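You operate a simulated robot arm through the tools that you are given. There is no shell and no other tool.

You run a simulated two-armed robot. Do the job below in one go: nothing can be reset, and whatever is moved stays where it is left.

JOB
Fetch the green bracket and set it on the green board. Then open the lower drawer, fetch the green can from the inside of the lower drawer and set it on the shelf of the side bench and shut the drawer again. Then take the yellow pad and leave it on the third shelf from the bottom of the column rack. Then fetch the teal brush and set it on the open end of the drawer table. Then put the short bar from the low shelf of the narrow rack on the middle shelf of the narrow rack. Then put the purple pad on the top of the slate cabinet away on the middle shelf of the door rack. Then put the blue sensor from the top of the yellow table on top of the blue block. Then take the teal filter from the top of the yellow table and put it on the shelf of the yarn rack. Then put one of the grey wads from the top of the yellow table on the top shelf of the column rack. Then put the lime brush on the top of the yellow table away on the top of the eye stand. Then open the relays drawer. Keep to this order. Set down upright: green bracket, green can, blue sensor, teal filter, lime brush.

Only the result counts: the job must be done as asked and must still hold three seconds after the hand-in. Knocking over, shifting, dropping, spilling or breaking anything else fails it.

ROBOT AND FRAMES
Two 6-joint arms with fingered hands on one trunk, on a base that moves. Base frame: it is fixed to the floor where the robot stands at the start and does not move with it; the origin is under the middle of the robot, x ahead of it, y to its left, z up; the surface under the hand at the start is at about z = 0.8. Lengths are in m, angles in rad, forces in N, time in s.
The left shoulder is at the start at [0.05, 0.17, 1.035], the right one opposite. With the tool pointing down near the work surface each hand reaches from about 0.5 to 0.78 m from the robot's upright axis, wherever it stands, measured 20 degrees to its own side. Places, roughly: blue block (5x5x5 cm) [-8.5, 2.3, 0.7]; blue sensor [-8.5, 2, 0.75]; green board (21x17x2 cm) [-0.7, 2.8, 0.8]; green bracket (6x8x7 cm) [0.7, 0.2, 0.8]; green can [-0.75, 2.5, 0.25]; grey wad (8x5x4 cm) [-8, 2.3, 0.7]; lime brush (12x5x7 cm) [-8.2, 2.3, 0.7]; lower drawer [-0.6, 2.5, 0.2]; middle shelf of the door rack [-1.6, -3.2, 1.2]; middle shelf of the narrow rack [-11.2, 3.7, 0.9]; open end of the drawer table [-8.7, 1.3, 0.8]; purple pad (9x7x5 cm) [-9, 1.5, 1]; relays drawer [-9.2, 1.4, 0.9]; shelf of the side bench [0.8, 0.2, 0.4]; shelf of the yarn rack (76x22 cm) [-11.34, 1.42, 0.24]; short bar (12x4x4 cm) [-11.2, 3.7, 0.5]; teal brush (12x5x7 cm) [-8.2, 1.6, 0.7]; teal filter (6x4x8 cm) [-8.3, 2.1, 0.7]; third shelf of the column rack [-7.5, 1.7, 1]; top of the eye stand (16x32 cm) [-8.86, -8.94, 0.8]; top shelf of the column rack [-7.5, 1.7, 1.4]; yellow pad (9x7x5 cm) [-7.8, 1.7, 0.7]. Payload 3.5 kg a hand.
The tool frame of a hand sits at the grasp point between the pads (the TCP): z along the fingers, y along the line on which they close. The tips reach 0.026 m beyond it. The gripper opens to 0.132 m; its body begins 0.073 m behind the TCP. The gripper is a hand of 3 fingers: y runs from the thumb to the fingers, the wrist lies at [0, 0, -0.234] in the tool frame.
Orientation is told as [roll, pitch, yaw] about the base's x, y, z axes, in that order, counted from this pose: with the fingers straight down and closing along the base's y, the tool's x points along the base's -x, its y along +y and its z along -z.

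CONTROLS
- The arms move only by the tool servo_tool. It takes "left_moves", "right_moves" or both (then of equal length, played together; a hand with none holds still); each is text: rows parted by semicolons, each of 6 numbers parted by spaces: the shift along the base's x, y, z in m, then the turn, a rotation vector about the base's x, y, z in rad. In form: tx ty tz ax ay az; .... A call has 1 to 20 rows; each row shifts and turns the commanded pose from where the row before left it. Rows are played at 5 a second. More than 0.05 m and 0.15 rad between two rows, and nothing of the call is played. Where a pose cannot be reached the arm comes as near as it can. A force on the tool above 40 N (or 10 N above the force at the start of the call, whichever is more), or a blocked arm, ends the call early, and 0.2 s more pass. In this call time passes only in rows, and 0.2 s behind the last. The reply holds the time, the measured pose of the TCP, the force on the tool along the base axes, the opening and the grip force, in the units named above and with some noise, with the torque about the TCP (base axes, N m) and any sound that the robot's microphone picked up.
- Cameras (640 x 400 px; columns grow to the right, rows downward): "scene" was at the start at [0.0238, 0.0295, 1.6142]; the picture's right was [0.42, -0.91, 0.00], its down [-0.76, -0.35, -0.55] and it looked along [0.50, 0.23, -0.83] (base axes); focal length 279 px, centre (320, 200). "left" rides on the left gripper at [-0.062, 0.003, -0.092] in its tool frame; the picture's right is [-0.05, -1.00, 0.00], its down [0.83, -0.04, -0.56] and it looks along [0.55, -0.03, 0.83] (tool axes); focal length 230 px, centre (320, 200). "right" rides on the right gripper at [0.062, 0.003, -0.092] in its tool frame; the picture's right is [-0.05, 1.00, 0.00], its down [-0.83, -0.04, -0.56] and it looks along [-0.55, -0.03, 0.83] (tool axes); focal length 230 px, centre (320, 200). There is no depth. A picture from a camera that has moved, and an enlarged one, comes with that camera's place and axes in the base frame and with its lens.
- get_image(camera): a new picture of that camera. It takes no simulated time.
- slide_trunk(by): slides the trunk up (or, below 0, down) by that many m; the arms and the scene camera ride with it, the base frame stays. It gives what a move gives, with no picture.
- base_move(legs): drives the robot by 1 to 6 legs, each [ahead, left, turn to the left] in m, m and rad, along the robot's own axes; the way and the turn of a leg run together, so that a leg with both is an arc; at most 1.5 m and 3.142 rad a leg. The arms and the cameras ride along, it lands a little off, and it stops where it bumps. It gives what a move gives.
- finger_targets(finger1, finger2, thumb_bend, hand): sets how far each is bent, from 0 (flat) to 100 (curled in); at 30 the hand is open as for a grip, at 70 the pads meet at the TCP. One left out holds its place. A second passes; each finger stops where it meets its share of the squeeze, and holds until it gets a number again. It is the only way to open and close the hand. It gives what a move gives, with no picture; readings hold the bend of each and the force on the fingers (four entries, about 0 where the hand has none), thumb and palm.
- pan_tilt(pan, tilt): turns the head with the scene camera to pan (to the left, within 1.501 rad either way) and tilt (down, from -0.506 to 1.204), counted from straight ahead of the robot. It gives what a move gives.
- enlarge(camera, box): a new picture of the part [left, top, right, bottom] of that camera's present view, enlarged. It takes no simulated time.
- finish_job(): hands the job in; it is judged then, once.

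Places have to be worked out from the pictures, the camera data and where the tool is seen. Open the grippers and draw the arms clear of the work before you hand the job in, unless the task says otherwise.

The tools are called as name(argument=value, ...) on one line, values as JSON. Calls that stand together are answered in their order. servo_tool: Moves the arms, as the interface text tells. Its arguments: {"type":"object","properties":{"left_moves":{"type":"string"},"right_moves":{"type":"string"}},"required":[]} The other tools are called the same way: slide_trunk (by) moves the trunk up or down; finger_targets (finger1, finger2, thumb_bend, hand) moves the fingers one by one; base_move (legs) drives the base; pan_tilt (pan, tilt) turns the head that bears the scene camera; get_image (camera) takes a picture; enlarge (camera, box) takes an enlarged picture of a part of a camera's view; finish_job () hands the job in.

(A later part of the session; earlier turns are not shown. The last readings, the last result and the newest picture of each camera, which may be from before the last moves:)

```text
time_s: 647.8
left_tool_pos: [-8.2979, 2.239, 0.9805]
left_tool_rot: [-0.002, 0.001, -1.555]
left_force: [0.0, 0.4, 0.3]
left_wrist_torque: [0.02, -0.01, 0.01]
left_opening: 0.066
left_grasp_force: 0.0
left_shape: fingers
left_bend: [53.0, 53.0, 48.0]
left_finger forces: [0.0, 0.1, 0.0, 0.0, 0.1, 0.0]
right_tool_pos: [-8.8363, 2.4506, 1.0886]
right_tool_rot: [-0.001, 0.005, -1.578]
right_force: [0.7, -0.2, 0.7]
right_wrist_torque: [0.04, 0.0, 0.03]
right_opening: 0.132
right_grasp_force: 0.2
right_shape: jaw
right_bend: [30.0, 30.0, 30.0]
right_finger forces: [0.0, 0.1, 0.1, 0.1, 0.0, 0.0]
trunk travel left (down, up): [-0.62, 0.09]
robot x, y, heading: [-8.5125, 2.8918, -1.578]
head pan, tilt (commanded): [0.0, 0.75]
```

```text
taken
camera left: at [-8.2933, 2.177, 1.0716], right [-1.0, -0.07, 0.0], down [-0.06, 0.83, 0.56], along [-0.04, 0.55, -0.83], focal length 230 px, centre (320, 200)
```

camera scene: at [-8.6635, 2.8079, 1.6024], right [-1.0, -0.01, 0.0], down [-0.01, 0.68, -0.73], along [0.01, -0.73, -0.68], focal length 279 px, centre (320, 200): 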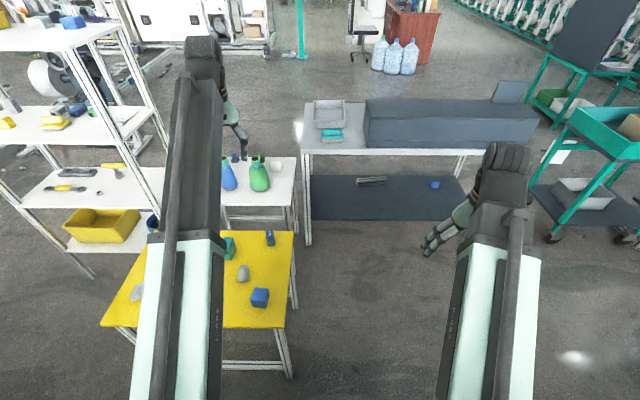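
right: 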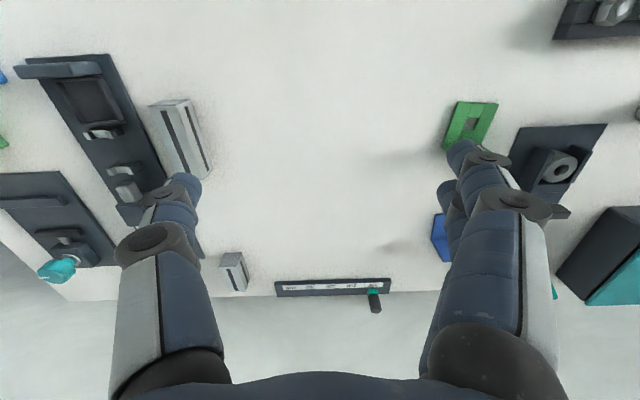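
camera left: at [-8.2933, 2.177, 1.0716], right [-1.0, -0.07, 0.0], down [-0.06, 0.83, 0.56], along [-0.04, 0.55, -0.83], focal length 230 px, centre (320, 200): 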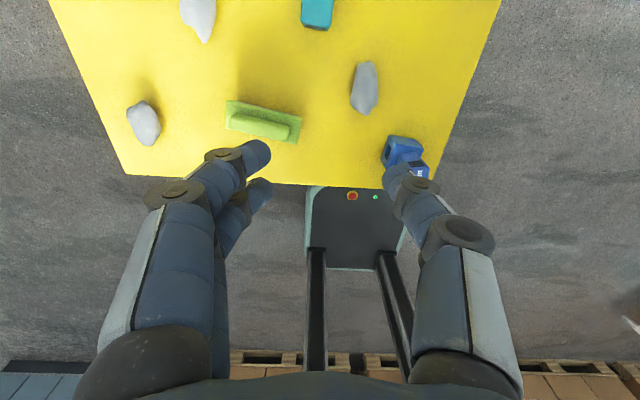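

The filter is near y≈2.14. Moving 8 cm closer and viewing again.

base_move(legs=[[0.075, 0, 0.006]])

servo_tool(left_moves="0.002 -0.02 0 0 0 0;0.002 -0.01 0 0 0 0")

enlarge(camera="left", box=[240, 0, 400, 120])

```text
time_s: 648.8
left_tool_pos: [-8.2943, 2.1665, 0.9784]
left_tool_rot: [-0.002, 0.0, -1.548]
left_force: [-0.2, 0.0, -0.2]
left_wrist_torque: [0.04, -0.01, 0.0]
left_opening: 0.0657
left_grasp_force: 0.2
left_shape: fingers
left_bend: [53.0, 53.0, 48.0]
left_finger forces: [0.0, 0.1, 0.1, 0.0, 0.0, 0.0]
right_tool_pos: [-8.8327, 2.3736, 1.0879]
right_tool_rot: [-0.001, 0.003, -1.567]
right_force: [0.4, 0.7, -0.3]
right_wrist_torque: [0.02, -0.01, 0.0]
right_opening: 0.1319
right_grasp_force: 0.0
right_shape: jaw
right_bend: [30.0, 30.0, 30.0]
right_finger forces: [0.0, 0.0, 0.0, 0.0, 0.1, 0.0]
trunk travel left (down, up): [-0.62, 0.09]
robot x, y, heading: [-8.5132, 2.8162, -1.574]
head pan, tilt (commanded): [0.0, 0.75]
```

```text
time_s: 649.4
left_tool_pos: [-8.2894, 2.1373, 0.981]
left_tool_rot: [-0.003, -0.002, -1.549]
left_force: [-0.2, 0.5, -0.1]
left_wrist_torque: [-0.01, -0.02, 0.01]
left_opening: 0.0655
left_grasp_force: 0.1
left_shape: fingers
left_bend: [53.0, 53.0, 48.0]
left_finger forces: [0.0, 0.0, 0.0, 0.1, 0.0, 0.0]
right_tool_pos: [-8.8326, 2.3746, 1.0885]
right_tool_rot: [-0.001, 0.003, -1.569]
right_force: [0.2, -0.1, 0.6]
right_wrist_torque: [-0.01, -0.02, 0.01]
right_opening: 0.1319
right_grasp_force: 0.0
right_shape: jaw
right_bend: [30.0, 30.0, 30.0]
right_finger forces: [0.0, 0.0, 0.0, 0.0, 0.1, 0.0]
trunk travel left (down, up): [-0.62, 0.09]
robot x, y, heading: [-8.5119, 2.8166, -1.569]
head pan, tilt (commanded): [0.0, 0.75]
```

```text
3.33 times, centred on (320, 60) of left
camera zoom: at [-8.2846, 2.0755, 1.0732], right [-1.0, -0.07, 0.0], down [-0.06, 0.83, 0.55], along [-0.04, 0.55, -0.83], focal length 767 px, centre (320, 667)
```

zoom: 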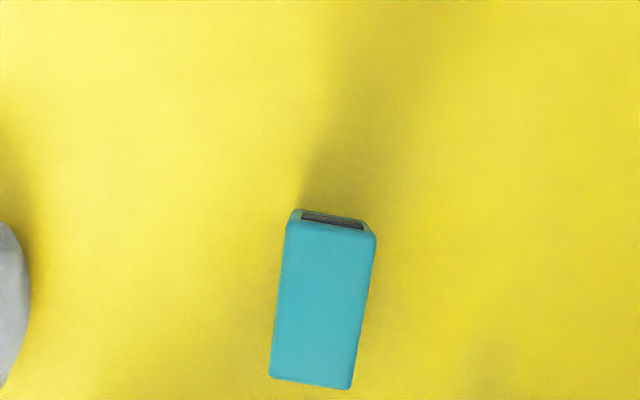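

Filter centre (-8.2885, 2.126), yaw ≈-0.075. Aligning the hand and descending.

servo_tool(left_moves="0.0005 -0.006 -0.03 0 0 -0.05;0.0005 -0.0056 -0.03 0 0 -0.047;0 0 -0.04 0 0 0;0 0 -0.04 0 0 0;0 0 -0.04 0 0 0")

get_image(camera="left")

```text
time_s: 650.6
left_tool_pos: [-8.2863, 2.1259, 0.7984]
left_tool_rot: [-0.002, 0.0, -1.645]
left_force: [0.1, 0.2, 0.0]
left_wrist_torque: [0.01, -0.02, -0.01]
left_opening: 0.0654
left_grasp_force: 0.1
left_shape: fingers
left_bend: [53.0, 53.0, 48.0]
left_finger forces: [0.1, 0.1, 0.0, 0.1, 0.0, 0.0]
right_tool_pos: [-8.8326, 2.3752, 1.0887]
right_tool_rot: [-0.002, 0.001, -1.569]
right_force: [0.4, 0.4, -0.2]
right_wrist_torque: [0.04, 0.03, -0.03]
right_opening: 0.132
right_grasp_force: 0.2
right_shape: jaw
right_bend: [30.0, 30.0, 30.0]
right_finger forces: [0.0, 0.0, 0.0, 0.0, 0.0, 0.1]
trunk travel left (down, up): [-0.62, 0.09]
robot x, y, heading: [-8.5121, 2.8139, -1.567]
head pan, tilt (commanded): [0.0, 0.75]
```

```text
taken
camera left: at [-8.2865, 2.0639, 0.8905], right [-1.0, 0.02, 0.0], down [0.02, 0.83, 0.55], along [0.01, 0.55, -0.83], focal length 230 px, centre (320, 200)
```

left: 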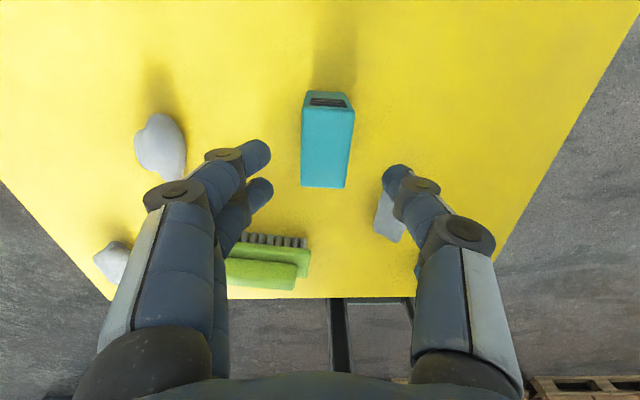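

Filter is centred between thumb and fingers. Lowering to z≈0.71 and closing.

servo_tool(left_moves="-0.002 0 -0.03 0 0 0;0 0 -0.03 0 0 0;0 0 -0.028 0 0 0")

finger_targets(hand="left", finger1=75, finger2=75, thumb_bend=75)

get_image(camera="left")

```text
time_s: 651.4
left_tool_pos: [-8.2875, 2.1248, 0.7105]
left_tool_rot: [-0.002, -0.002, -1.643]
left_force: [-0.4, 0.5, 0.0]
left_wrist_torque: [0.0, -0.03, 0.0]
left_opening: 0.0658
left_grasp_force: 0.0
left_shape: fingers
left_bend: [53.0, 53.0, 48.0]
left_finger forces: [0.1, 0.0, 0.0, 0.1, 0.0, 0.0]
right_tool_pos: [-8.833, 2.3754, 1.0895]
right_tool_rot: [0.0, 0.002, -1.569]
right_force: [-0.4, -0.6, 0.9]
right_wrist_torque: [-0.01, -0.02, -0.03]
right_opening: 0.1319
right_grasp_force: 0.1
right_shape: jaw
right_bend: [30.0, 30.0, 30.0]
right_finger forces: [0.1, 0.0, 0.0, 0.0, 0.0, 0.0]
trunk travel left (down, up): [-0.62, 0.09]
robot x, y, heading: [-8.5159, 2.816, -1.57]
head pan, tilt (commanded): [0.0, 0.75]
```

```text
time_s: 652.4
left_tool_pos: [-8.2881, 2.1249, 0.7116]
left_tool_rot: [-0.002, -0.003, -1.645]
left_force: [0.6, -0.2, 0.0]
left_wrist_torque: [0.03, -0.02, 0.01]
left_opening: 0.0331
left_grasp_force: 22.2
left_shape: fingers
left_bend: [70.0, 70.0, 63.0]
left_finger forces: [11.1, 11.2, 0.0, 0.0, 22.4, 0.1]
right_tool_pos: [-8.8335, 2.3741, 1.0885]
right_tool_rot: [-0.002, 0.002, -1.569]
right_force: [-0.2, 0.4, -0.3]
right_wrist_torque: [0.02, 0.0, -0.01]
right_opening: 0.132
right_grasp_force: 0.2
right_shape: jaw
right_bend: [30.0, 30.0, 30.0]
right_finger forces: [0.1, 0.0, 0.0, 0.0, 0.0, 0.0]
trunk travel left (down, up): [-0.62, 0.09]
robot x, y, heading: [-8.5111, 2.8158, -1.565]
head pan, tilt (commanded): [0.0, 0.75]
```

```text
taken
camera left: at [-8.2884, 2.063, 0.8034], right [-1.0, 0.02, 0.0], down [0.02, 0.83, 0.55], along [0.01, 0.55, -0.83], focal length 230 px, centre (320, 200)
```

left: 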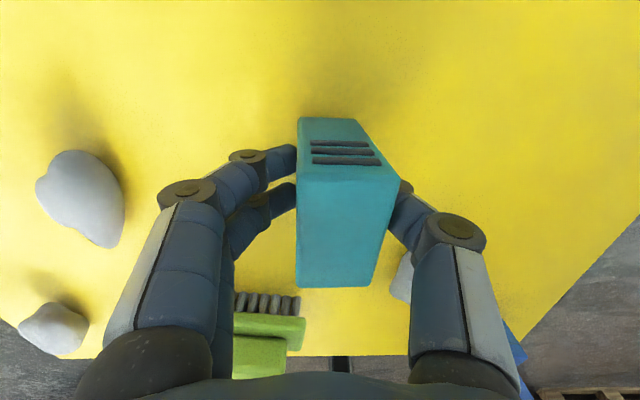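

Filter gripped (22 N). Lifting it and moving off toward the yarn rack at (-11.3, 1.4), looking first from x≈-10.

servo_tool(left_moves="0 0 0.03 0 0 0;0 0 0.045 0 0 0;0 0 0.045 0 0 0;0 0 0.045 0 0 0;0 0 0.045 0 0 0;0 0 0.045 0 0 0")

base_move(legs=[[-0.2, 0, 0], [0, -1.4, 0]])

pan_tilt(pan=-0.7, tilt=0.5)

get_image(camera="scene")

```text
time_s: 653.8
left_tool_pos: [-8.2878, 2.1258, 0.9654]
left_tool_rot: [-0.002, 0.0, -1.645]
left_force: [-0.6, 0.4, -1.7]
left_wrist_torque: [-0.01, 0.0, -0.04]
left_opening: 0.0335
left_grasp_force: 22.5
left_shape: fingers
left_bend: [70.0, 70.0, 63.0]
left_finger forces: [11.1, 11.1, 0.0, 0.0, 22.4, 0.0]
right_tool_pos: [-8.8324, 2.3742, 1.0888]
right_tool_rot: [-0.003, 0.002, -1.569]
right_force: [-0.1, -0.5, 0.0]
right_wrist_torque: [-0.04, 0.01, 0.02]
right_opening: 0.1318
right_grasp_force: 0.1
right_shape: jaw
right_bend: [30.0, 30.0, 30.0]
right_finger forces: [0.1, 0.1, 0.1, 0.0, 0.0, 0.1]
trunk travel left (down, up): [-0.62, 0.09]
robot x, y, heading: [-8.5089, 2.8143, -1.562]
head pan, tilt (commanded): [0.0, 0.75]
```

```text
time_s: 662.0
left_tool_pos: [-9.6898, 2.3093, 0.9649]
left_tool_rot: [-0.001, -0.001, -1.633]
left_force: [-0.2, 0.4, -1.0]
left_wrist_torque: [0.0, 0.01, 0.0]
left_opening: 0.0335
left_grasp_force: 22.0
left_shape: fingers
left_bend: [70.0, 70.0, 63.0]
left_finger forces: [11.1, 11.2, 0.0, 0.1, 22.4, 0.0]
right_tool_pos: [-10.2379, 2.5526, 1.0899]
right_tool_rot: [-0.003, 0.002, -1.557]
right_force: [0.0, 0.2, -0.7]
right_wrist_torque: [-0.01, 0.0, 0.03]
right_opening: 0.132
right_grasp_force: 0.1
right_shape: jaw
right_bend: [30.0, 30.0, 30.0]
right_finger forces: [0.0, 0.0, 0.0, 0.0, 0.0, 0.1]
trunk travel left (down, up): [-0.62, 0.09]
robot x, y, heading: [-9.9215, 3.0022, -1.557]
head pan, tilt (commanded): [0.0, 0.75]
```

```text
time_s: 663.1
left_tool_pos: [-9.6904, 2.3102, 0.9641]
left_tool_rot: [-0.001, -0.001, -1.634]
left_force: [0.1, 0.1, -0.8]
left_wrist_torque: [0.0, -0.03, 0.0]
left_opening: 0.0334
left_grasp_force: 22.3
left_shape: fingers
left_bend: [70.0, 70.0, 63.0]
left_finger forces: [11.1, 11.2, 0.1, 0.1, 22.4, 0.0]
right_tool_pos: [-10.239, 2.5521, 1.0891]
right_tool_rot: [-0.002, 0.0, -1.558]
right_force: [-1.1, 0.2, 0.7]
right_wrist_torque: [0.01, 0.01, -0.04]
right_opening: 0.132
right_grasp_force: 0.0
right_shape: jaw
right_bend: [30.0, 30.0, 30.0]
right_finger forces: [0.1, 0.0, 0.0, 0.1, 0.1, 0.1]
trunk travel left (down, up): [-0.62, 0.09]
robot x, y, heading: [-9.9263, 2.9978, -1.556]
head pan, tilt (commanded): [-0.7, 0.499]
```

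```text
taken
camera scene: at [-9.9822, 2.9674, 1.6243], right [-0.78, 0.63, 0.0], down [0.3, 0.37, -0.88], along [-0.55, -0.68, -0.48], focal length 279 px, centre (320, 200)
```

scene: 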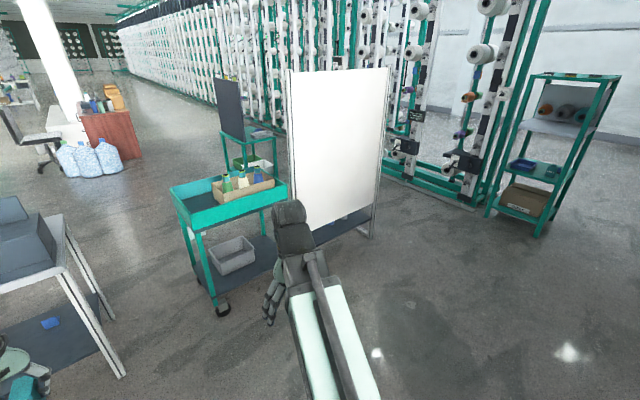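

Zooming in on the white panel with its low shelf.

enlarge(camera="scene", box=[260, 150, 420, 270])

```text
3.33 times, centred on (340, 210) of scene
camera zoom: at [-9.9822, 2.9674, 1.6243], right [-0.78, 0.63, 0.0], down [0.3, 0.37, -0.88], along [-0.55, -0.68, -0.48], focal length 930 px, centre (253, 167)
```

zoom: 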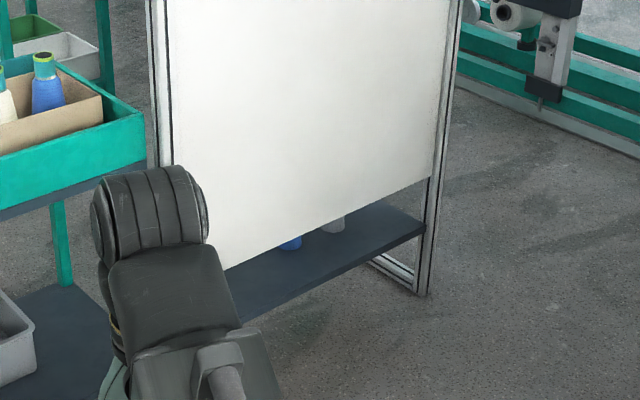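

The shelf (z≈0.24) lies behind/below the white panel (panel bottom z≈0.39 at y≈1.58), so I must approach from the panel's other side. I drive round its right end at x≈-12.4 and look.

base_move(legs=[[0.2, 0, -0.014], [0, -1.25, 0], [0, -1.2, 0]])

pan_tilt(pan=0.5, tilt=0.4)

get_image(camera="scene")

```text
time_s: 676.2
left_tool_pos: [-12.1348, 2.0805, 0.9656]
left_tool_rot: [-0.002, -0.002, -1.626]
left_force: [0.0, 0.8, -0.8]
left_wrist_torque: [-0.02, -0.01, -0.01]
left_opening: 0.033
left_grasp_force: 22.3
left_shape: fingers
left_bend: [70.0, 70.0, 63.0]
left_finger forces: [11.1, 11.2, 0.1, 0.0, 22.4, 0.0]
right_tool_pos: [-12.6841, 2.3209, 1.0893]
right_tool_rot: [-0.002, 0.004, -1.552]
right_force: [-0.3, -0.4, -0.7]
right_wrist_torque: [0.02, -0.02, -0.02]
right_opening: 0.132
right_grasp_force: 0.1
right_shape: jaw
right_bend: [30.0, 30.0, 30.0]
right_finger forces: [0.0, 0.0, 0.0, 0.0, 0.0, 0.0]
trunk travel left (down, up): [-0.62, 0.09]
robot x, y, heading: [-12.3718, 2.7669, -1.547]
head pan, tilt (commanded): [-0.7, 0.499]
```

```text
time_s: 677.6
left_tool_pos: [-12.1348, 2.0798, 0.9653]
left_tool_rot: [-0.001, -0.002, -1.626]
left_force: [-0.5, -0.1, -0.7]
left_wrist_torque: [0.02, -0.01, 0.02]
left_opening: 0.0336
left_grasp_force: 22.4
left_shape: fingers
left_bend: [70.0, 70.0, 63.0]
left_finger forces: [11.1, 11.2, 0.0, 0.1, 22.5, 0.0]
right_tool_pos: [-12.6842, 2.3206, 1.0889]
right_tool_rot: [-0.003, 0.002, -1.552]
right_force: [-0.3, -0.2, -0.3]
right_wrist_torque: [-0.01, -0.01, 0.02]
right_opening: 0.132
right_grasp_force: 0.1
right_shape: jaw
right_bend: [30.0, 30.0, 30.0]
right_finger forces: [0.1, 0.0, 0.1, 0.1, 0.0, 0.1]
trunk travel left (down, up): [-0.62, 0.09]
robot x, y, heading: [-12.3738, 2.7689, -1.544]
head pan, tilt (commanded): [0.499, 0.4]
```

```text
taken
camera scene: at [-12.3273, 2.7272, 1.6335], right [-0.87, -0.5, 0.0], down [-0.19, 0.34, -0.92], along [0.46, -0.8, -0.39], focal length 279 px, centre (320, 200)
```

scene: 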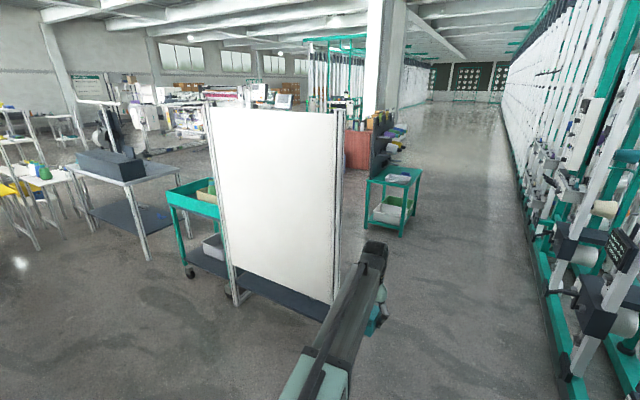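

Corridor is clear. Driving forward past the panel's end and looking left behind it.

base_move(legs=[[0, 0, -0.027], [1.2, 0, 0], [0.95, 0, 0]])

pan_tilt(pan=1.45, tilt=0.6)

get_image(camera="scene")

```text
time_s: 688.7
left_tool_pos: [-12.1775, -0.0856, 0.9647]
left_tool_rot: [-0.002, 0.001, -1.658]
left_force: [0.7, 0.8, -0.7]
left_wrist_torque: [-0.02, -0.02, -0.02]
left_opening: 0.0331
left_grasp_force: 22.3
left_shape: fingers
left_bend: [70.0, 70.0, 63.0]
left_finger forces: [11.1, 11.2, 0.0, 0.1, 22.4, 0.0]
right_tool_pos: [-12.7192, 0.1718, 1.089]
right_tool_rot: [-0.002, 0.003, -1.584]
right_force: [0.3, -0.1, 0.6]
right_wrist_torque: [0.02, -0.04, 0.0]
right_opening: 0.1317
right_grasp_force: 0.0
right_shape: jaw
right_bend: [30.0, 30.0, 30.0]
right_finger forces: [0.1, 0.0, 0.1, 0.0, 0.0, 0.1]
trunk travel left (down, up): [-0.62, 0.09]
robot x, y, heading: [-12.3956, 0.6105, -1.577]
head pan, tilt (commanded): [0.499, 0.4]
```

```text
time_s: 689.9
left_tool_pos: [-12.1774, -0.0852, 0.9659]
left_tool_rot: [-0.001, -0.002, -1.659]
left_force: [-0.2, -0.3, -1.0]
left_wrist_torque: [0.0, 0.01, 0.01]
left_opening: 0.0332
left_grasp_force: 22.4
left_shape: fingers
left_bend: [70.0, 70.0, 63.0]
left_finger forces: [11.1, 11.2, 0.0, 0.0, 22.3, 0.0]
right_tool_pos: [-12.7184, 0.1717, 1.088]
right_tool_rot: [-0.002, 0.001, -1.582]
right_force: [0.6, -1.0, 0.0]
right_wrist_torque: [0.02, 0.0, 0.01]
right_opening: 0.1317
right_grasp_force: 0.1
right_shape: jaw
right_bend: [30.0, 30.0, 30.0]
right_finger forces: [0.1, 0.1, 0.0, 0.1, 0.0, 0.0]
trunk travel left (down, up): [-0.62, 0.09]
robot x, y, heading: [-12.3958, 0.6068, -1.579]
head pan, tilt (commanded): [1.45, 0.6]
```

```text
taken
camera scene: at [-12.3057, 0.6374, 1.6153], right [-0.13, -0.99, 0.0], down [-0.56, 0.07, -0.83], along [0.82, -0.11, -0.56], focal length 279 px, centre (320, 200)
```

scene: 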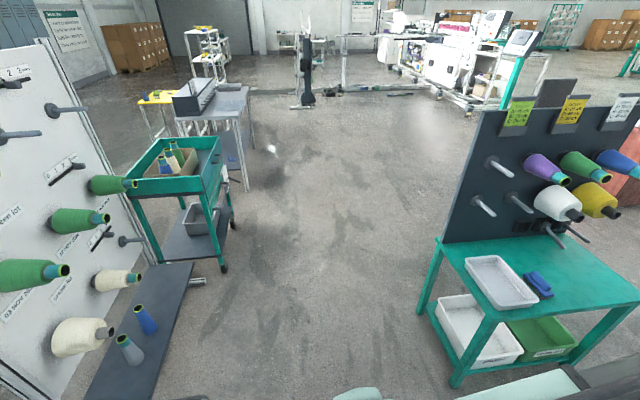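

Behind the panel I see the shelf with a blue and a grey cone on it. Zooming in.

enlarge(camera="scene", box=[20, 240, 240, 400])

```text
2.50 times, centred on (130, 320) of scene
camera zoom: at [-12.3057, 0.6374, 1.6153], right [-0.13, -0.99, 0.0], down [-0.56, 0.07, -0.83], along [0.82, -0.11, -0.56], focal length 698 px, centre (795, -100)
```

zoom: 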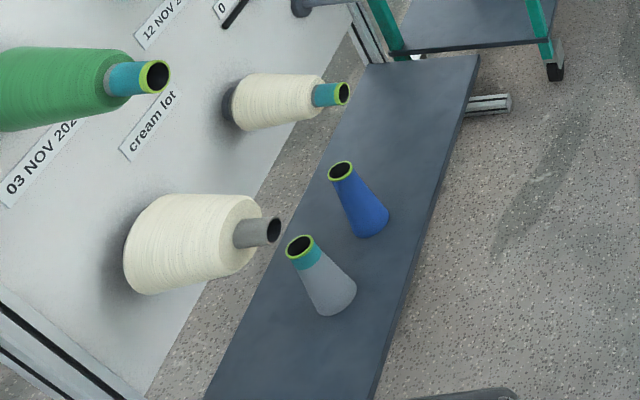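

The pegboard has cones on pegs (lowest at z≈0.5) above the shelf; the shelf spans y 1.29–1.57 with blue and grey cones at x≈-11.38 and -11.53. A free spot is at about (-11.13, 1.365). I'll approach diagonally at low height. First I tuck the right arm and lower the trunk.

servo_tool(right_moves="-0.0275 0.035 0 0 0 0;-0.0275 0.035 0 0 0 0;-0.0275 0.035 0 0 0 0;-0.0275 0.035 0 0 0 0")

slide_trunk(by=-0.4)

slide_trunk(by=-0.165)

base_move(legs=[[0.25, 0, 0], [0, 0, 2.479]])

pan_tilt(pan=0.0, tilt=0.4)

get_image(camera="scene")

```text
time_s: 690.9
left_tool_pos: [-12.1778, -0.0861, 0.9661]
left_tool_rot: [-0.002, -0.002, -1.658]
left_force: [0.1, 0.6, -1.4]
left_wrist_torque: [0.0, -0.04, -0.03]
left_opening: 0.0332
left_grasp_force: 22.4
left_shape: fingers
left_bend: [70.0, 70.0, 63.0]
left_finger forces: [11.1, 11.2, 0.0, 0.1, 22.4, 0.1]
right_tool_pos: [-12.84, 0.2952, 1.081]
right_tool_rot: [-0.001, 0.001, -1.581]
right_force: [-0.5, -0.1, 0.9]
right_wrist_torque: [-0.01, -0.01, -0.01]
right_opening: 0.1319
right_grasp_force: 0.0
right_shape: jaw
right_bend: [30.0, 30.0, 30.0]
right_finger forces: [0.1, 0.1, 0.0, 0.0, 0.1, 0.0]
right hand out of reach, approached as far as the arm can: row 2, 3, 4
trunk travel left (down, up): [-0.62, 0.09]
robot x, y, heading: [-12.3939, 0.6118, -1.581]
head pan, tilt (commanded): [1.45, 0.6]
```

```text
time_s: 691.8
left_tool_pos: [-12.177, -0.083, 0.9293]
left_tool_rot: [-0.002, 0.0, -1.659]
left_force: [0.1, 0.9, -0.4]
left_wrist_torque: [0.0, -0.07, 0.02]
left_opening: 0.0333
left_grasp_force: 21.8
left_shape: fingers
left_bend: [70.0, 70.0, 63.0]
left_finger forces: [11.1, 11.2, 0.0, 0.1, 22.4, 0.0]
right_tool_pos: [-12.8377, 0.2925, 1.0476]
right_tool_rot: [-0.009, -0.006, -1.577]
right_force: [10.6, -0.1, 27.0]
right_wrist_torque: [0.12, 2.27, -0.04]
right_opening: 0.1316
right_grasp_force: 0.1
right_shape: jaw
right_bend: [30.0, 30.0, 26.0]
right_finger forces: [0.1, 0.0, 0.0, 0.0, 27.4, 0.0]
trunk travel left (down, up): [-0.582, 0.128]
robot x, y, heading: [-12.3924, 0.6101, -1.58]
head pan, tilt (commanded): [1.45, 0.6]
stopped: the force on the tool passed its limit at 51 N (the readings are from after the stop); the commanded pose is now the measured one
```

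```text
time_s: 692.2
left_tool_pos: [-12.1759, -0.0838, 0.9257]
left_tool_rot: [-0.002, 0.0, -1.659]
left_force: [-0.1, 0.4, -1.1]
left_wrist_torque: [0.0, 0.02, 0.0]
left_opening: 0.0332
left_grasp_force: 22.5
left_shape: fingers
left_bend: [70.0, 70.0, 63.0]
left_finger forces: [11.1, 11.1, 0.1, 0.0, 22.4, 0.0]
right_tool_pos: [-12.8387, 0.2929, 1.0475]
right_tool_rot: [-0.01, -0.008, -1.575]
right_force: [8.6, 0.7, 24.2]
right_wrist_torque: [0.16, 2.08, -0.12]
right_opening: 0.1319
right_grasp_force: 0.1
right_shape: jaw
right_bend: [30.0, 30.0, 26.0]
right_finger forces: [0.0, 0.1, 0.0, 0.1, 24.5, 0.0]
trunk travel left (down, up): [-0.58, 0.13]
robot x, y, heading: [-12.3955, 0.6104, -1.578]
head pan, tilt (commanded): [1.45, 0.6]
stopped: the force on the tool passed its limit at 45 N (the readings are from after the stop); the commanded pose is now the measured one
```

```text
time_s: 693.2
left_tool_pos: [-12.1792, -0.1296, 0.9252]
left_tool_rot: [0.0, -0.002, -1.66]
left_force: [0.3, 0.1, -1.1]
left_wrist_torque: [-0.03, 0.0, -0.02]
left_opening: 0.0334
left_grasp_force: 22.5
left_shape: fingers
left_bend: [70.0, 70.0, 63.0]
left_finger forces: [11.1, 11.2, 0.0, 0.0, 22.4, 0.0]
right_tool_pos: [-12.8403, 0.2562, 1.0439]
right_tool_rot: [-0.004, 0.022, -1.61]
right_force: [2.3, 1.2, -0.1]
right_wrist_torque: [0.0, -0.02, -0.1]
right_opening: 0.1315
right_grasp_force: 0.1
right_shape: jaw
right_bend: [30.0, 30.0, 31.0]
right_finger forces: [0.0, 0.0, 0.0, 0.0, 2.9, 0.0]
trunk travel left (down, up): [-0.58, 0.13]
robot x, y, heading: [-12.395, 0.564, -1.583]
head pan, tilt (commanded): [1.45, 0.6]
stopped in leg 1: the force on the tool passed its limit at 72 N (the readings are from after the stop); the commanded pose is now the measured one
```

```text
time_s: 694.8
left_tool_pos: [-12.1792, -0.1301, 0.925]
left_tool_rot: [-0.001, -0.002, -1.658]
left_force: [-0.7, 0.0, -1.5]
left_wrist_torque: [-0.02, 0.0, 0.01]
left_opening: 0.0335
left_grasp_force: 22.4
left_shape: fingers
left_bend: [70.0, 70.0, 63.0]
left_finger forces: [11.1, 11.3, 0.0, 0.0, 22.4, 0.1]
right_tool_pos: [-12.8411, 0.2553, 1.0431]
right_tool_rot: [-0.005, 0.022, -1.611]
right_force: [3.1, 3.9, -1.5]
right_wrist_torque: [0.05, -0.1, -0.29]
right_opening: 0.1317
right_grasp_force: 0.0
right_shape: jaw
right_bend: [30.0, 30.0, 31.0]
right_finger forces: [0.1, 0.1, 0.1, 0.0, 4.3, 0.0]
trunk travel left (down, up): [-0.58, 0.13]
robot x, y, heading: [-12.3925, 0.5586, -1.578]
head pan, tilt (commanded): [0.0, 0.4]
```

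```text
taken
camera scene: at [-12.3946, 0.5106, 1.5933], right [-1.0, 0.01, 0.0], down [0.0, 0.39, -0.92], along [-0.01, -0.92, -0.39], focal length 279 px, centre (320, 200)
```

scene: 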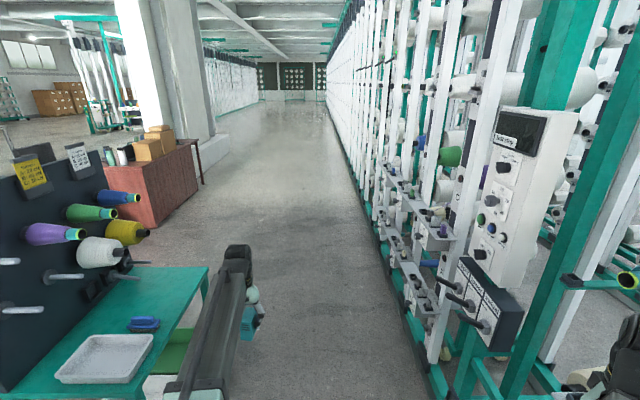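

The right hand touched the creel machine on my right. I stop and look at it with the right camera before moving.

get_image(camera="right")

pan_tilt(pan=-0.9, tilt=0.7)

get_image(camera="scene")

```text
taken
camera right: at [-12.8348, 0.3158, 1.1376], right [1.0, -0.09, -0.01], down [-0.07, -0.84, 0.54], along [-0.05, -0.54, -0.84], focal length 230 px, centre (320, 200)
```

right: 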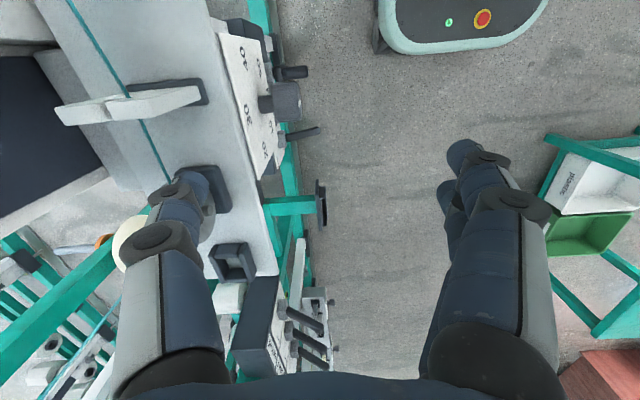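

```text
time_s: 696.0
left_tool_pos: [-12.1784, -0.1303, 0.9257]
left_tool_rot: [-0.002, -0.003, -1.658]
left_force: [0.3, 0.0, -1.5]
left_wrist_torque: [-0.02, 0.03, 0.0]
left_opening: 0.0333
left_grasp_force: 22.5
left_shape: fingers
left_bend: [70.0, 70.0, 63.0]
left_finger forces: [11.1, 11.2, 0.0, 0.0, 22.5, 0.0]
right_tool_pos: [-12.8414, 0.2562, 1.0442]
right_tool_rot: [-0.005, 0.021, -1.611]
right_force: [2.4, 3.9, -0.7]
right_wrist_torque: [0.05, -0.1, -0.32]
right_opening: 0.1317
right_grasp_force: 0.0
right_shape: jaw
right_bend: [30.0, 30.0, 31.0]
right_finger forces: [0.1, 0.0, 0.1, 0.1, 4.5, 0.0]
trunk travel left (down, up): [-0.58, 0.13]
robot x, y, heading: [-12.3951, 0.5658, -1.578]
head pan, tilt (commanded): [-0.901, 0.7]
```

```text
taken
camera scene: at [-12.4608, 0.5511, 1.5664], right [-0.61, 0.79, 0.0], down [0.51, 0.4, -0.77], along [-0.6, -0.47, -0.64], focal length 279 px, centre (320, 200)
```

scene: 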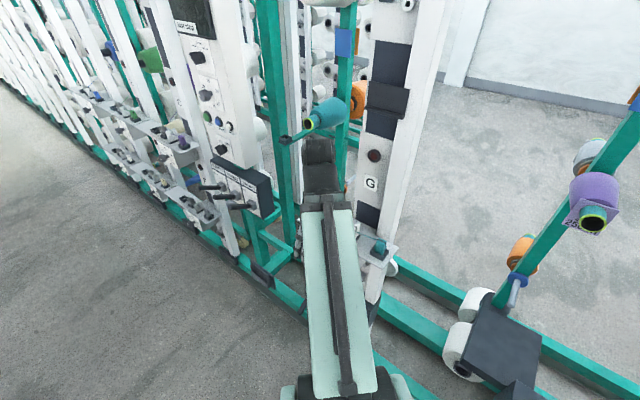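

The thumb rests against the machine's frame; nothing seems displaced. I move the right hand away (+x) carefully.

servo_tool(right_moves="0.02 0 0 0 0 0;0.03 0 0 0 0 0;0.03 0 0 0 0 0;0.03 0 0 0 0 0")

get_image(camera="right")

```text
time_s: 696.8
left_tool_pos: [-12.1791, -0.1323, 0.9241]
left_tool_rot: [0.001, 0.002, -1.66]
left_force: [-1.4, 0.2, -1.6]
left_wrist_torque: [0.01, -0.04, 0.01]
left_opening: 0.0332
left_grasp_force: 22.8
left_shape: fingers
left_bend: [70.0, 70.0, 63.0]
left_finger forces: [11.1, 11.2, 0.0, 0.0, 22.3, 0.0]
right_tool_pos: [-12.8347, 0.2494, 1.0385]
right_tool_rot: [-0.008, 0.043, -1.637]
right_force: [-0.2, -0.6, 1.0]
right_wrist_torque: [0.05, -0.03, 0.01]
right_opening: 0.132
right_grasp_force: 0.1
right_shape: jaw
right_bend: [30.0, 30.0, 30.0]
right_finger forces: [0.0, 0.0, 0.0, 0.0, 0.0, 0.0]
right hand out of reach, approached as far as the arm can: row 1, 2, 3, 4
trunk travel left (down, up): [-0.58, 0.13]
robot x, y, heading: [-12.3929, 0.5635, -1.583]
head pan, tilt (commanded): [-0.901, 0.7]
stopped in row 4 (right hand): the force on the tool passed its limit at 62 N (the readings are from after the stop); the commanded pose is now the measured one
```

```text
taken
camera right: at [-12.8266, 0.3066, 1.1336], right [0.99, -0.12, -0.01], down [-0.1, -0.85, 0.52], along [-0.07, -0.52, -0.85], focal length 230 px, centre (320, 200)
```

right: 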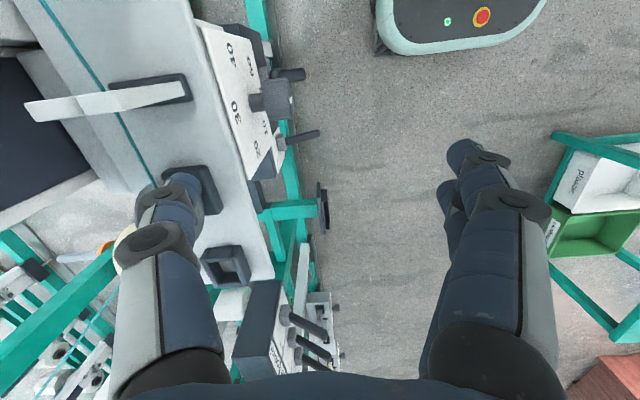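

The thumb came down on a guide bracket of the machine when the trunk lowered. I raise the trunk to lift it clear first.

slide_trunk(by=0.1)

get_image(camera="right")

```text
time_s: 698.1
left_tool_pos: [-12.1796, -0.1319, 1.0244]
left_tool_rot: [-0.003, 0.002, -1.66]
left_force: [0.3, -0.3, -1.7]
left_wrist_torque: [0.03, -0.01, 0.01]
left_opening: 0.0332
left_grasp_force: 22.3
left_shape: fingers
left_bend: [70.0, 70.0, 63.0]
left_finger forces: [11.2, 11.1, 0.0, 0.0, 22.4, 0.0]
right_tool_pos: [-12.8347, 0.2505, 1.1384]
right_tool_rot: [-0.009, 0.041, -1.639]
right_force: [0.5, 0.1, 0.1]
right_wrist_torque: [0.0, -0.04, -0.01]
right_opening: 0.132
right_grasp_force: 0.0
right_shape: jaw
right_bend: [30.0, 30.0, 30.0]
right_finger forces: [0.1, 0.0, 0.1, 0.0, 0.0, 0.0]
trunk travel left (down, up): [-0.68, 0.03]
robot x, y, heading: [-12.3953, 0.5627, -1.581]
head pan, tilt (commanded): [-0.901, 0.7]
```

```text
taken
camera right: at [-12.8264, 0.3079, 1.2339], right [0.99, -0.12, -0.01], down [-0.1, -0.85, 0.52], along [-0.07, -0.52, -0.85], focal length 230 px, centre (320, 200)
```

right: 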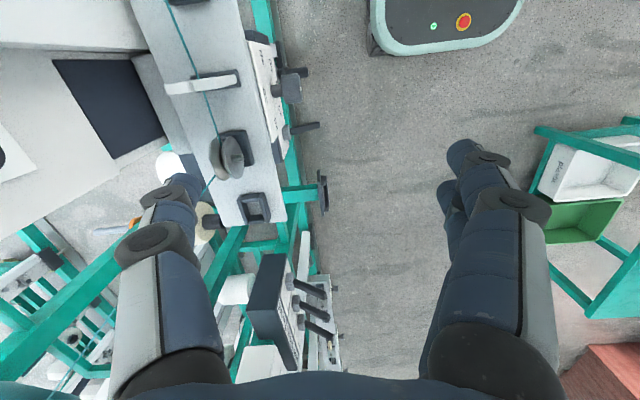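

The hand is free and the machine looks intact. Now I strafe the base left (+x) to take the right hand out of the machine's zone.

base_move(legs=[[0, 0.12, 0]])

get_image(camera="right")

```text
time_s: 699.4
left_tool_pos: [-12.0566, -0.1326, 1.0254]
left_tool_rot: [-0.002, 0.0, -1.658]
left_force: [-0.5, -0.6, -1.0]
left_wrist_torque: [0.01, 0.03, 0.03]
left_opening: 0.0335
left_grasp_force: 22.5
left_shape: fingers
left_bend: [70.0, 70.0, 63.0]
left_finger forces: [11.2, 11.2, 0.0, 0.0, 22.5, 0.1]
right_tool_pos: [-12.7123, 0.2493, 1.14]
right_tool_rot: [-0.009, 0.042, -1.639]
right_force: [0.2, -1.2, 0.7]
right_wrist_torque: [0.02, 0.02, 0.05]
right_opening: 0.1318
right_grasp_force: 0.0
right_shape: jaw
right_bend: [30.0, 30.0, 30.0]
right_finger forces: [0.1, 0.1, 0.0, 0.0, 0.0, 0.0]
trunk travel left (down, up): [-0.68, 0.03]
robot x, y, heading: [-12.2742, 0.5655, -1.577]
head pan, tilt (commanded): [-0.901, 0.7]
```

```text
taken
camera right: at [-12.7035, 0.3067, 1.2347], right [0.99, -0.12, -0.01], down [-0.1, -0.85, 0.52], along [-0.07, -0.52, -0.85], focal length 230 px, centre (320, 200)
```

right: 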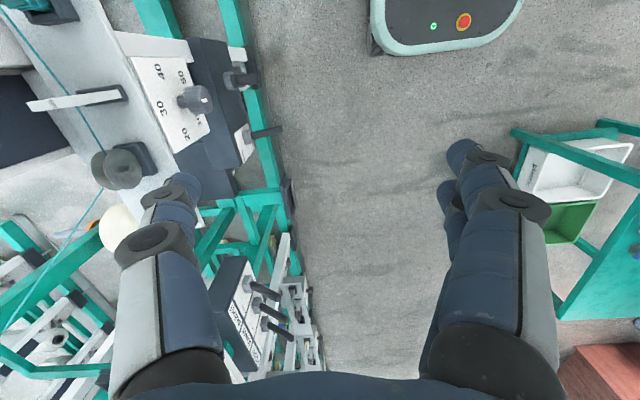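

The machine's tensioner and thread look intact, and the hand is clear. I back up a little and turn left in place toward the shelf (heading ≈0.9).

base_move(legs=[[-0.2, 0, 0], [0, 0, 2.477]])

pan_tilt(pan=0.0, tilt=0.5)

get_image(camera="scene")

```text
time_s: 706.9
left_tool_pos: [-12.0212, 1.4443, 1.0255]
left_tool_rot: [-0.001, 0.0, 0.832]
left_force: [0.4, -0.8, -1.6]
left_wrist_torque: [0.02, 0.0, -0.02]
left_opening: 0.0328
left_grasp_force: 21.5
left_shape: fingers
left_bend: [70.0, 70.0, 63.0]
left_finger forces: [10.9, 11.0, 0.0, 0.0, 22.1, 0.0]
right_tool_pos: [-11.7309, 0.7432, 1.1384]
right_tool_rot: [-0.008, 0.042, 0.851]
right_force: [0.4, -0.2, -0.5]
right_wrist_torque: [0.0, 0.0, -0.01]
right_opening: 0.132
right_grasp_force: 0.0
right_shape: jaw
right_bend: [30.0, 30.0, 30.0]
right_finger forces: [0.0, 0.0, 0.0, 0.0, 0.0, 0.1]
trunk travel left (down, up): [-0.68, 0.03]
robot x, y, heading: [-12.2668, 0.7639, 0.909]
head pan, tilt (commanded): [-0.901, 0.7]
```

```text
time_s: 708.0
left_tool_pos: [-12.0208, 1.4466, 1.024]
left_tool_rot: [-0.002, 0.0, 0.83]
left_force: [0.2, -0.1, -0.6]
left_wrist_torque: [0.02, 0.0, -0.01]
left_opening: 0.0327
left_grasp_force: 21.9
left_shape: fingers
left_bend: [70.0, 70.0, 63.0]
left_finger forces: [10.9, 11.0, 0.0, 0.1, 22.0, 0.0]
right_tool_pos: [-11.7302, 0.744, 1.1385]
right_tool_rot: [-0.009, 0.041, 0.852]
right_force: [-0.3, -0.4, -0.2]
right_wrist_torque: [0.0, 0.03, -0.01]
right_opening: 0.1319
right_grasp_force: 0.0
right_shape: jaw
right_bend: [30.0, 30.0, 30.0]
right_finger forces: [0.0, 0.0, 0.1, 0.0, 0.0, 0.0]
trunk travel left (down, up): [-0.68, 0.03]
robot x, y, heading: [-12.2709, 0.7626, 0.905]
head pan, tilt (commanded): [0.0, 0.499]
```

```text
taken
camera scene: at [-12.2393, 0.8026, 1.6841], right [0.79, -0.61, 0.0], down [-0.29, -0.38, -0.88], along [0.54, 0.69, -0.48], focal length 279 px, centre (320, 200)
```

scene: 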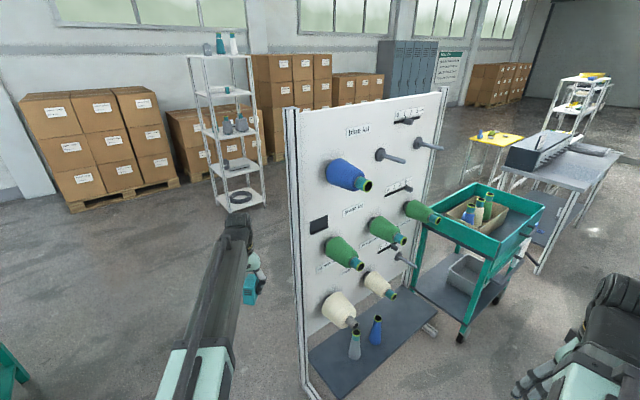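

Great view of the pegboard and shelf. Zooming in to measure the free part.

enlarge(camera="scene", box=[290, 200, 480, 400])

```text
2.00 times, centred on (385, 300) of scene
camera zoom: at [-12.2393, 0.8026, 1.6841], right [0.79, -0.61, 0.0], down [-0.29, -0.38, -0.88], along [0.54, 0.69, -0.48], focal length 558 px, centre (190, 0)
```

zoom: 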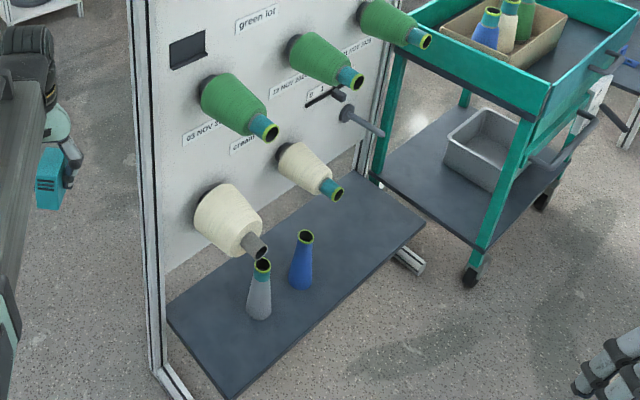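

Free spot chosen at (-11.18, 1.36), between the cream cone and the empty peg overhead. I lower the trunk here (both hands are in free space), checking as I go.

slide_trunk(by=-0.4)

slide_trunk(by=-0.22)

get_image(camera="scene")

```text
time_s: 711.9
left_tool_pos: [-12.0205, 1.4447, 0.6249]
left_tool_rot: [0.0, -0.001, 0.83]
left_force: [-0.2, 0.3, -1.0]
left_wrist_torque: [0.01, 0.03, 0.03]
left_opening: 0.0329
left_grasp_force: 22.0
left_shape: fingers
left_bend: [70.0, 70.0, 63.0]
left_finger forces: [11.0, 11.0, 0.0, 0.0, 22.0, 0.1]
right_tool_pos: [-11.73, 0.7435, 0.7394]
right_tool_rot: [-0.007, 0.042, 0.851]
right_force: [-0.6, 0.1, -0.4]
right_wrist_torque: [0.03, -0.02, 0.01]
right_opening: 0.1319
right_grasp_force: 0.1
right_shape: jaw
right_bend: [30.0, 30.0, 30.0]
right_finger forces: [0.0, 0.0, 0.1, 0.0, 0.0, 0.1]
trunk travel left (down, up): [-0.28, 0.43]
robot x, y, heading: [-12.2695, 0.7608, 0.909]
head pan, tilt (commanded): [0.0, 0.499]
```

```text
time_s: 714.2
left_tool_pos: [-12.0212, 1.4454, 0.4055]
left_tool_rot: [-0.001, -0.001, 0.831]
left_force: [0.1, -0.6, 0.1]
left_wrist_torque: [0.01, -0.02, 0.01]
left_opening: 0.033
left_grasp_force: 21.9
left_shape: fingers
left_bend: [70.0, 70.0, 63.0]
left_finger forces: [10.9, 11.0, 0.0, 0.0, 21.9, 0.0]
right_tool_pos: [-11.7316, 0.7441, 0.519]
right_tool_rot: [-0.009, 0.041, 0.852]
right_force: [0.8, 0.0, -0.1]
right_wrist_torque: [0.0, -0.02, 0.02]
right_opening: 0.1318
right_grasp_force: 0.0
right_shape: jaw
right_bend: [30.0, 30.0, 30.0]
right_finger forces: [0.1, 0.1, 0.0, 0.1, 0.0, 0.1]
trunk travel left (down, up): [-0.06, 0.65]
robot x, y, heading: [-12.2715, 0.7648, 0.91]
head pan, tilt (commanded): [0.0, 0.499]
```

```text
taken
camera scene: at [-12.2394, 0.8026, 1.0642], right [0.79, -0.61, 0.0], down [-0.29, -0.38, -0.88], along [0.54, 0.69, -0.48], focal length 279 px, centre (320, 200)
```

scene: 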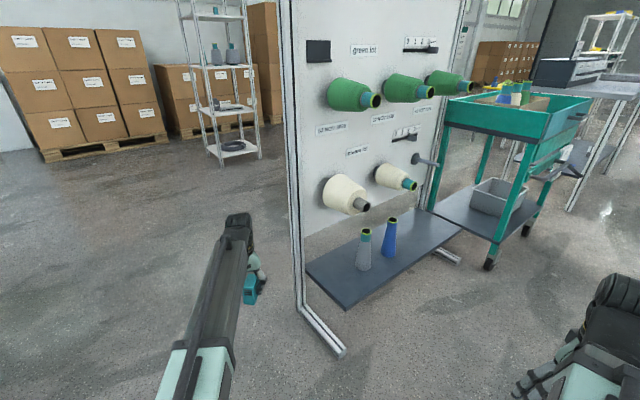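

All clear. Moving the base diagonally to the pre-approach position in front of the shelf.

base_move(legs=[[0.149, -0.717, 0]])

get_image(camera="scene")

get_image(camera="left")

```text
time_s: 718.2
left_tool_pos: [-11.3692, 1.1297, 0.4049]
left_tool_rot: [-0.002, -0.001, 0.832]
left_force: [-0.3, 0.1, -1.7]
left_wrist_torque: [0.02, 0.01, 0.01]
left_opening: 0.0328
left_grasp_force: 21.7
left_shape: fingers
left_bend: [70.0, 70.0, 63.0]
left_finger forces: [10.9, 10.9, 0.1, 0.0, 22.2, 0.0]
right_tool_pos: [-11.0783, 0.4286, 0.5197]
right_tool_rot: [-0.008, 0.043, 0.85]
right_force: [-0.1, 0.5, -0.9]
right_wrist_torque: [-0.02, 0.03, 0.0]
right_opening: 0.1319
right_grasp_force: 0.1
right_shape: jaw
right_bend: [30.0, 30.0, 30.0]
right_finger forces: [0.1, 0.0, 0.0, 0.0, 0.0, 0.0]
trunk travel left (down, up): [-0.06, 0.65]
robot x, y, heading: [-11.6165, 0.4501, 0.914]
head pan, tilt (commanded): [0.0, 0.499]
```

```text
taken
camera scene: at [-11.587, 0.4875, 1.0641], right [0.79, -0.61, 0.0], down [-0.29, -0.38, -0.88], along [0.54, 0.69, -0.48], focal length 279 px, centre (320, 200)
```

scene: 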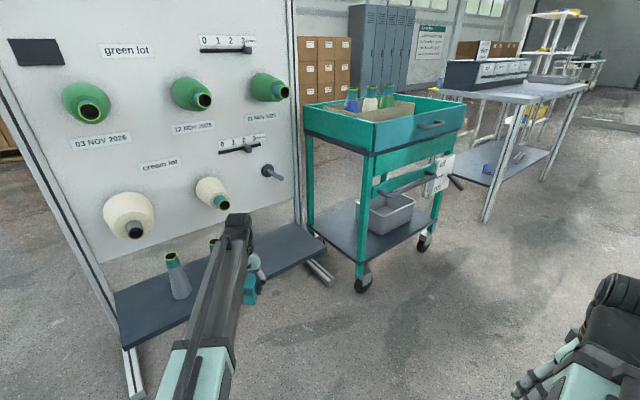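

```text
taken
camera left: at [-11.33, 1.1772, 0.4974], right [0.77, -0.63, 0.0], down [-0.53, -0.64, 0.55], along [-0.35, -0.43, -0.83], focal length 230 px, centre (320, 200)
```

left: 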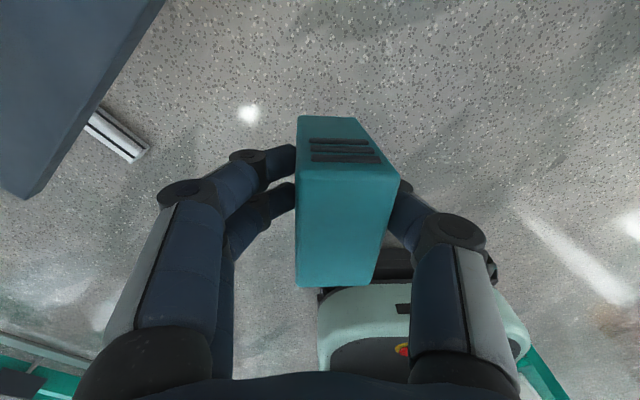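

The hand is lined up in front of the free spot. Driving forward 0.29 m so the filter comes over the shelf.

base_move(legs=[[0.2, 0, 0]])

get_image(camera="scene")

get_image(camera="left")

```text
time_s: 719.8
left_tool_pos: [-11.246, 1.2883, 0.4051]
left_tool_rot: [0.0, 0.0, 0.833]
left_force: [0.0, -0.5, -1.0]
left_wrist_torque: [0.02, 0.0, 0.01]
left_opening: 0.0331
left_grasp_force: 21.7
left_shape: fingers
left_bend: [70.0, 70.0, 63.0]
left_finger forces: [10.9, 10.9, 0.0, 0.0, 22.0, 0.1]
right_tool_pos: [-10.9558, 0.5894, 0.5196]
right_tool_rot: [-0.009, 0.041, 0.854]
right_force: [0.0, 0.9, 1.2]
right_wrist_torque: [0.0, 0.0, 0.02]
right_opening: 0.1317
right_grasp_force: 0.0
right_shape: jaw
right_bend: [30.0, 30.0, 30.0]
right_finger forces: [0.1, 0.0, 0.0, 0.0, 0.0, 0.0]
trunk travel left (down, up): [-0.06, 0.65]
robot x, y, heading: [-11.4961, 0.6071, 0.907]
head pan, tilt (commanded): [0.0, 0.499]
```

```text
taken
camera scene: at [-11.4641, 0.6461, 1.0641], right [0.79, -0.61, 0.0], down [-0.29, -0.38, -0.88], along [0.54, 0.69, -0.48], focal length 279 px, centre (320, 200)
```

scene: 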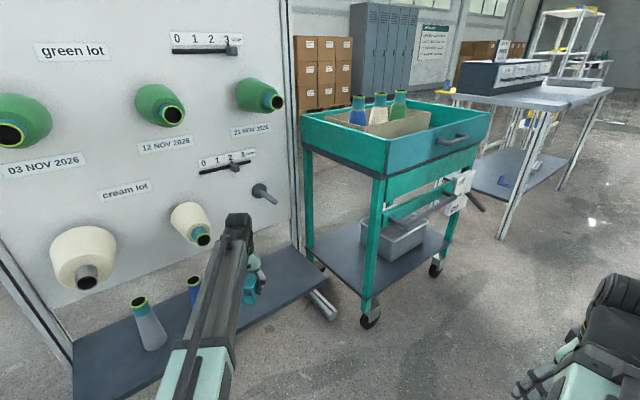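

```text
taken
camera left: at [-11.2077, 1.336, 0.4974], right [0.77, -0.63, 0.0], down [-0.53, -0.64, 0.55], along [-0.35, -0.43, -0.83], focal length 230 px, centre (320, 200)
```

left: 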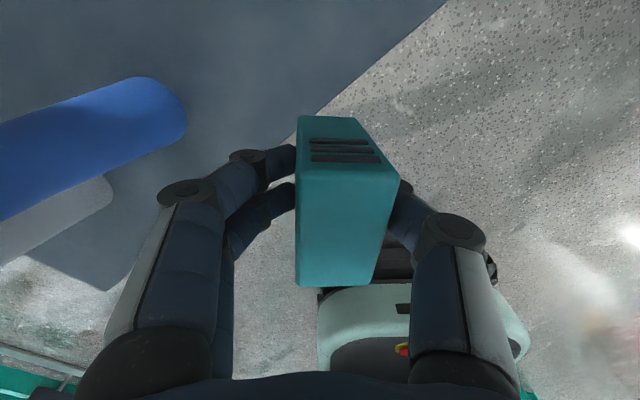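

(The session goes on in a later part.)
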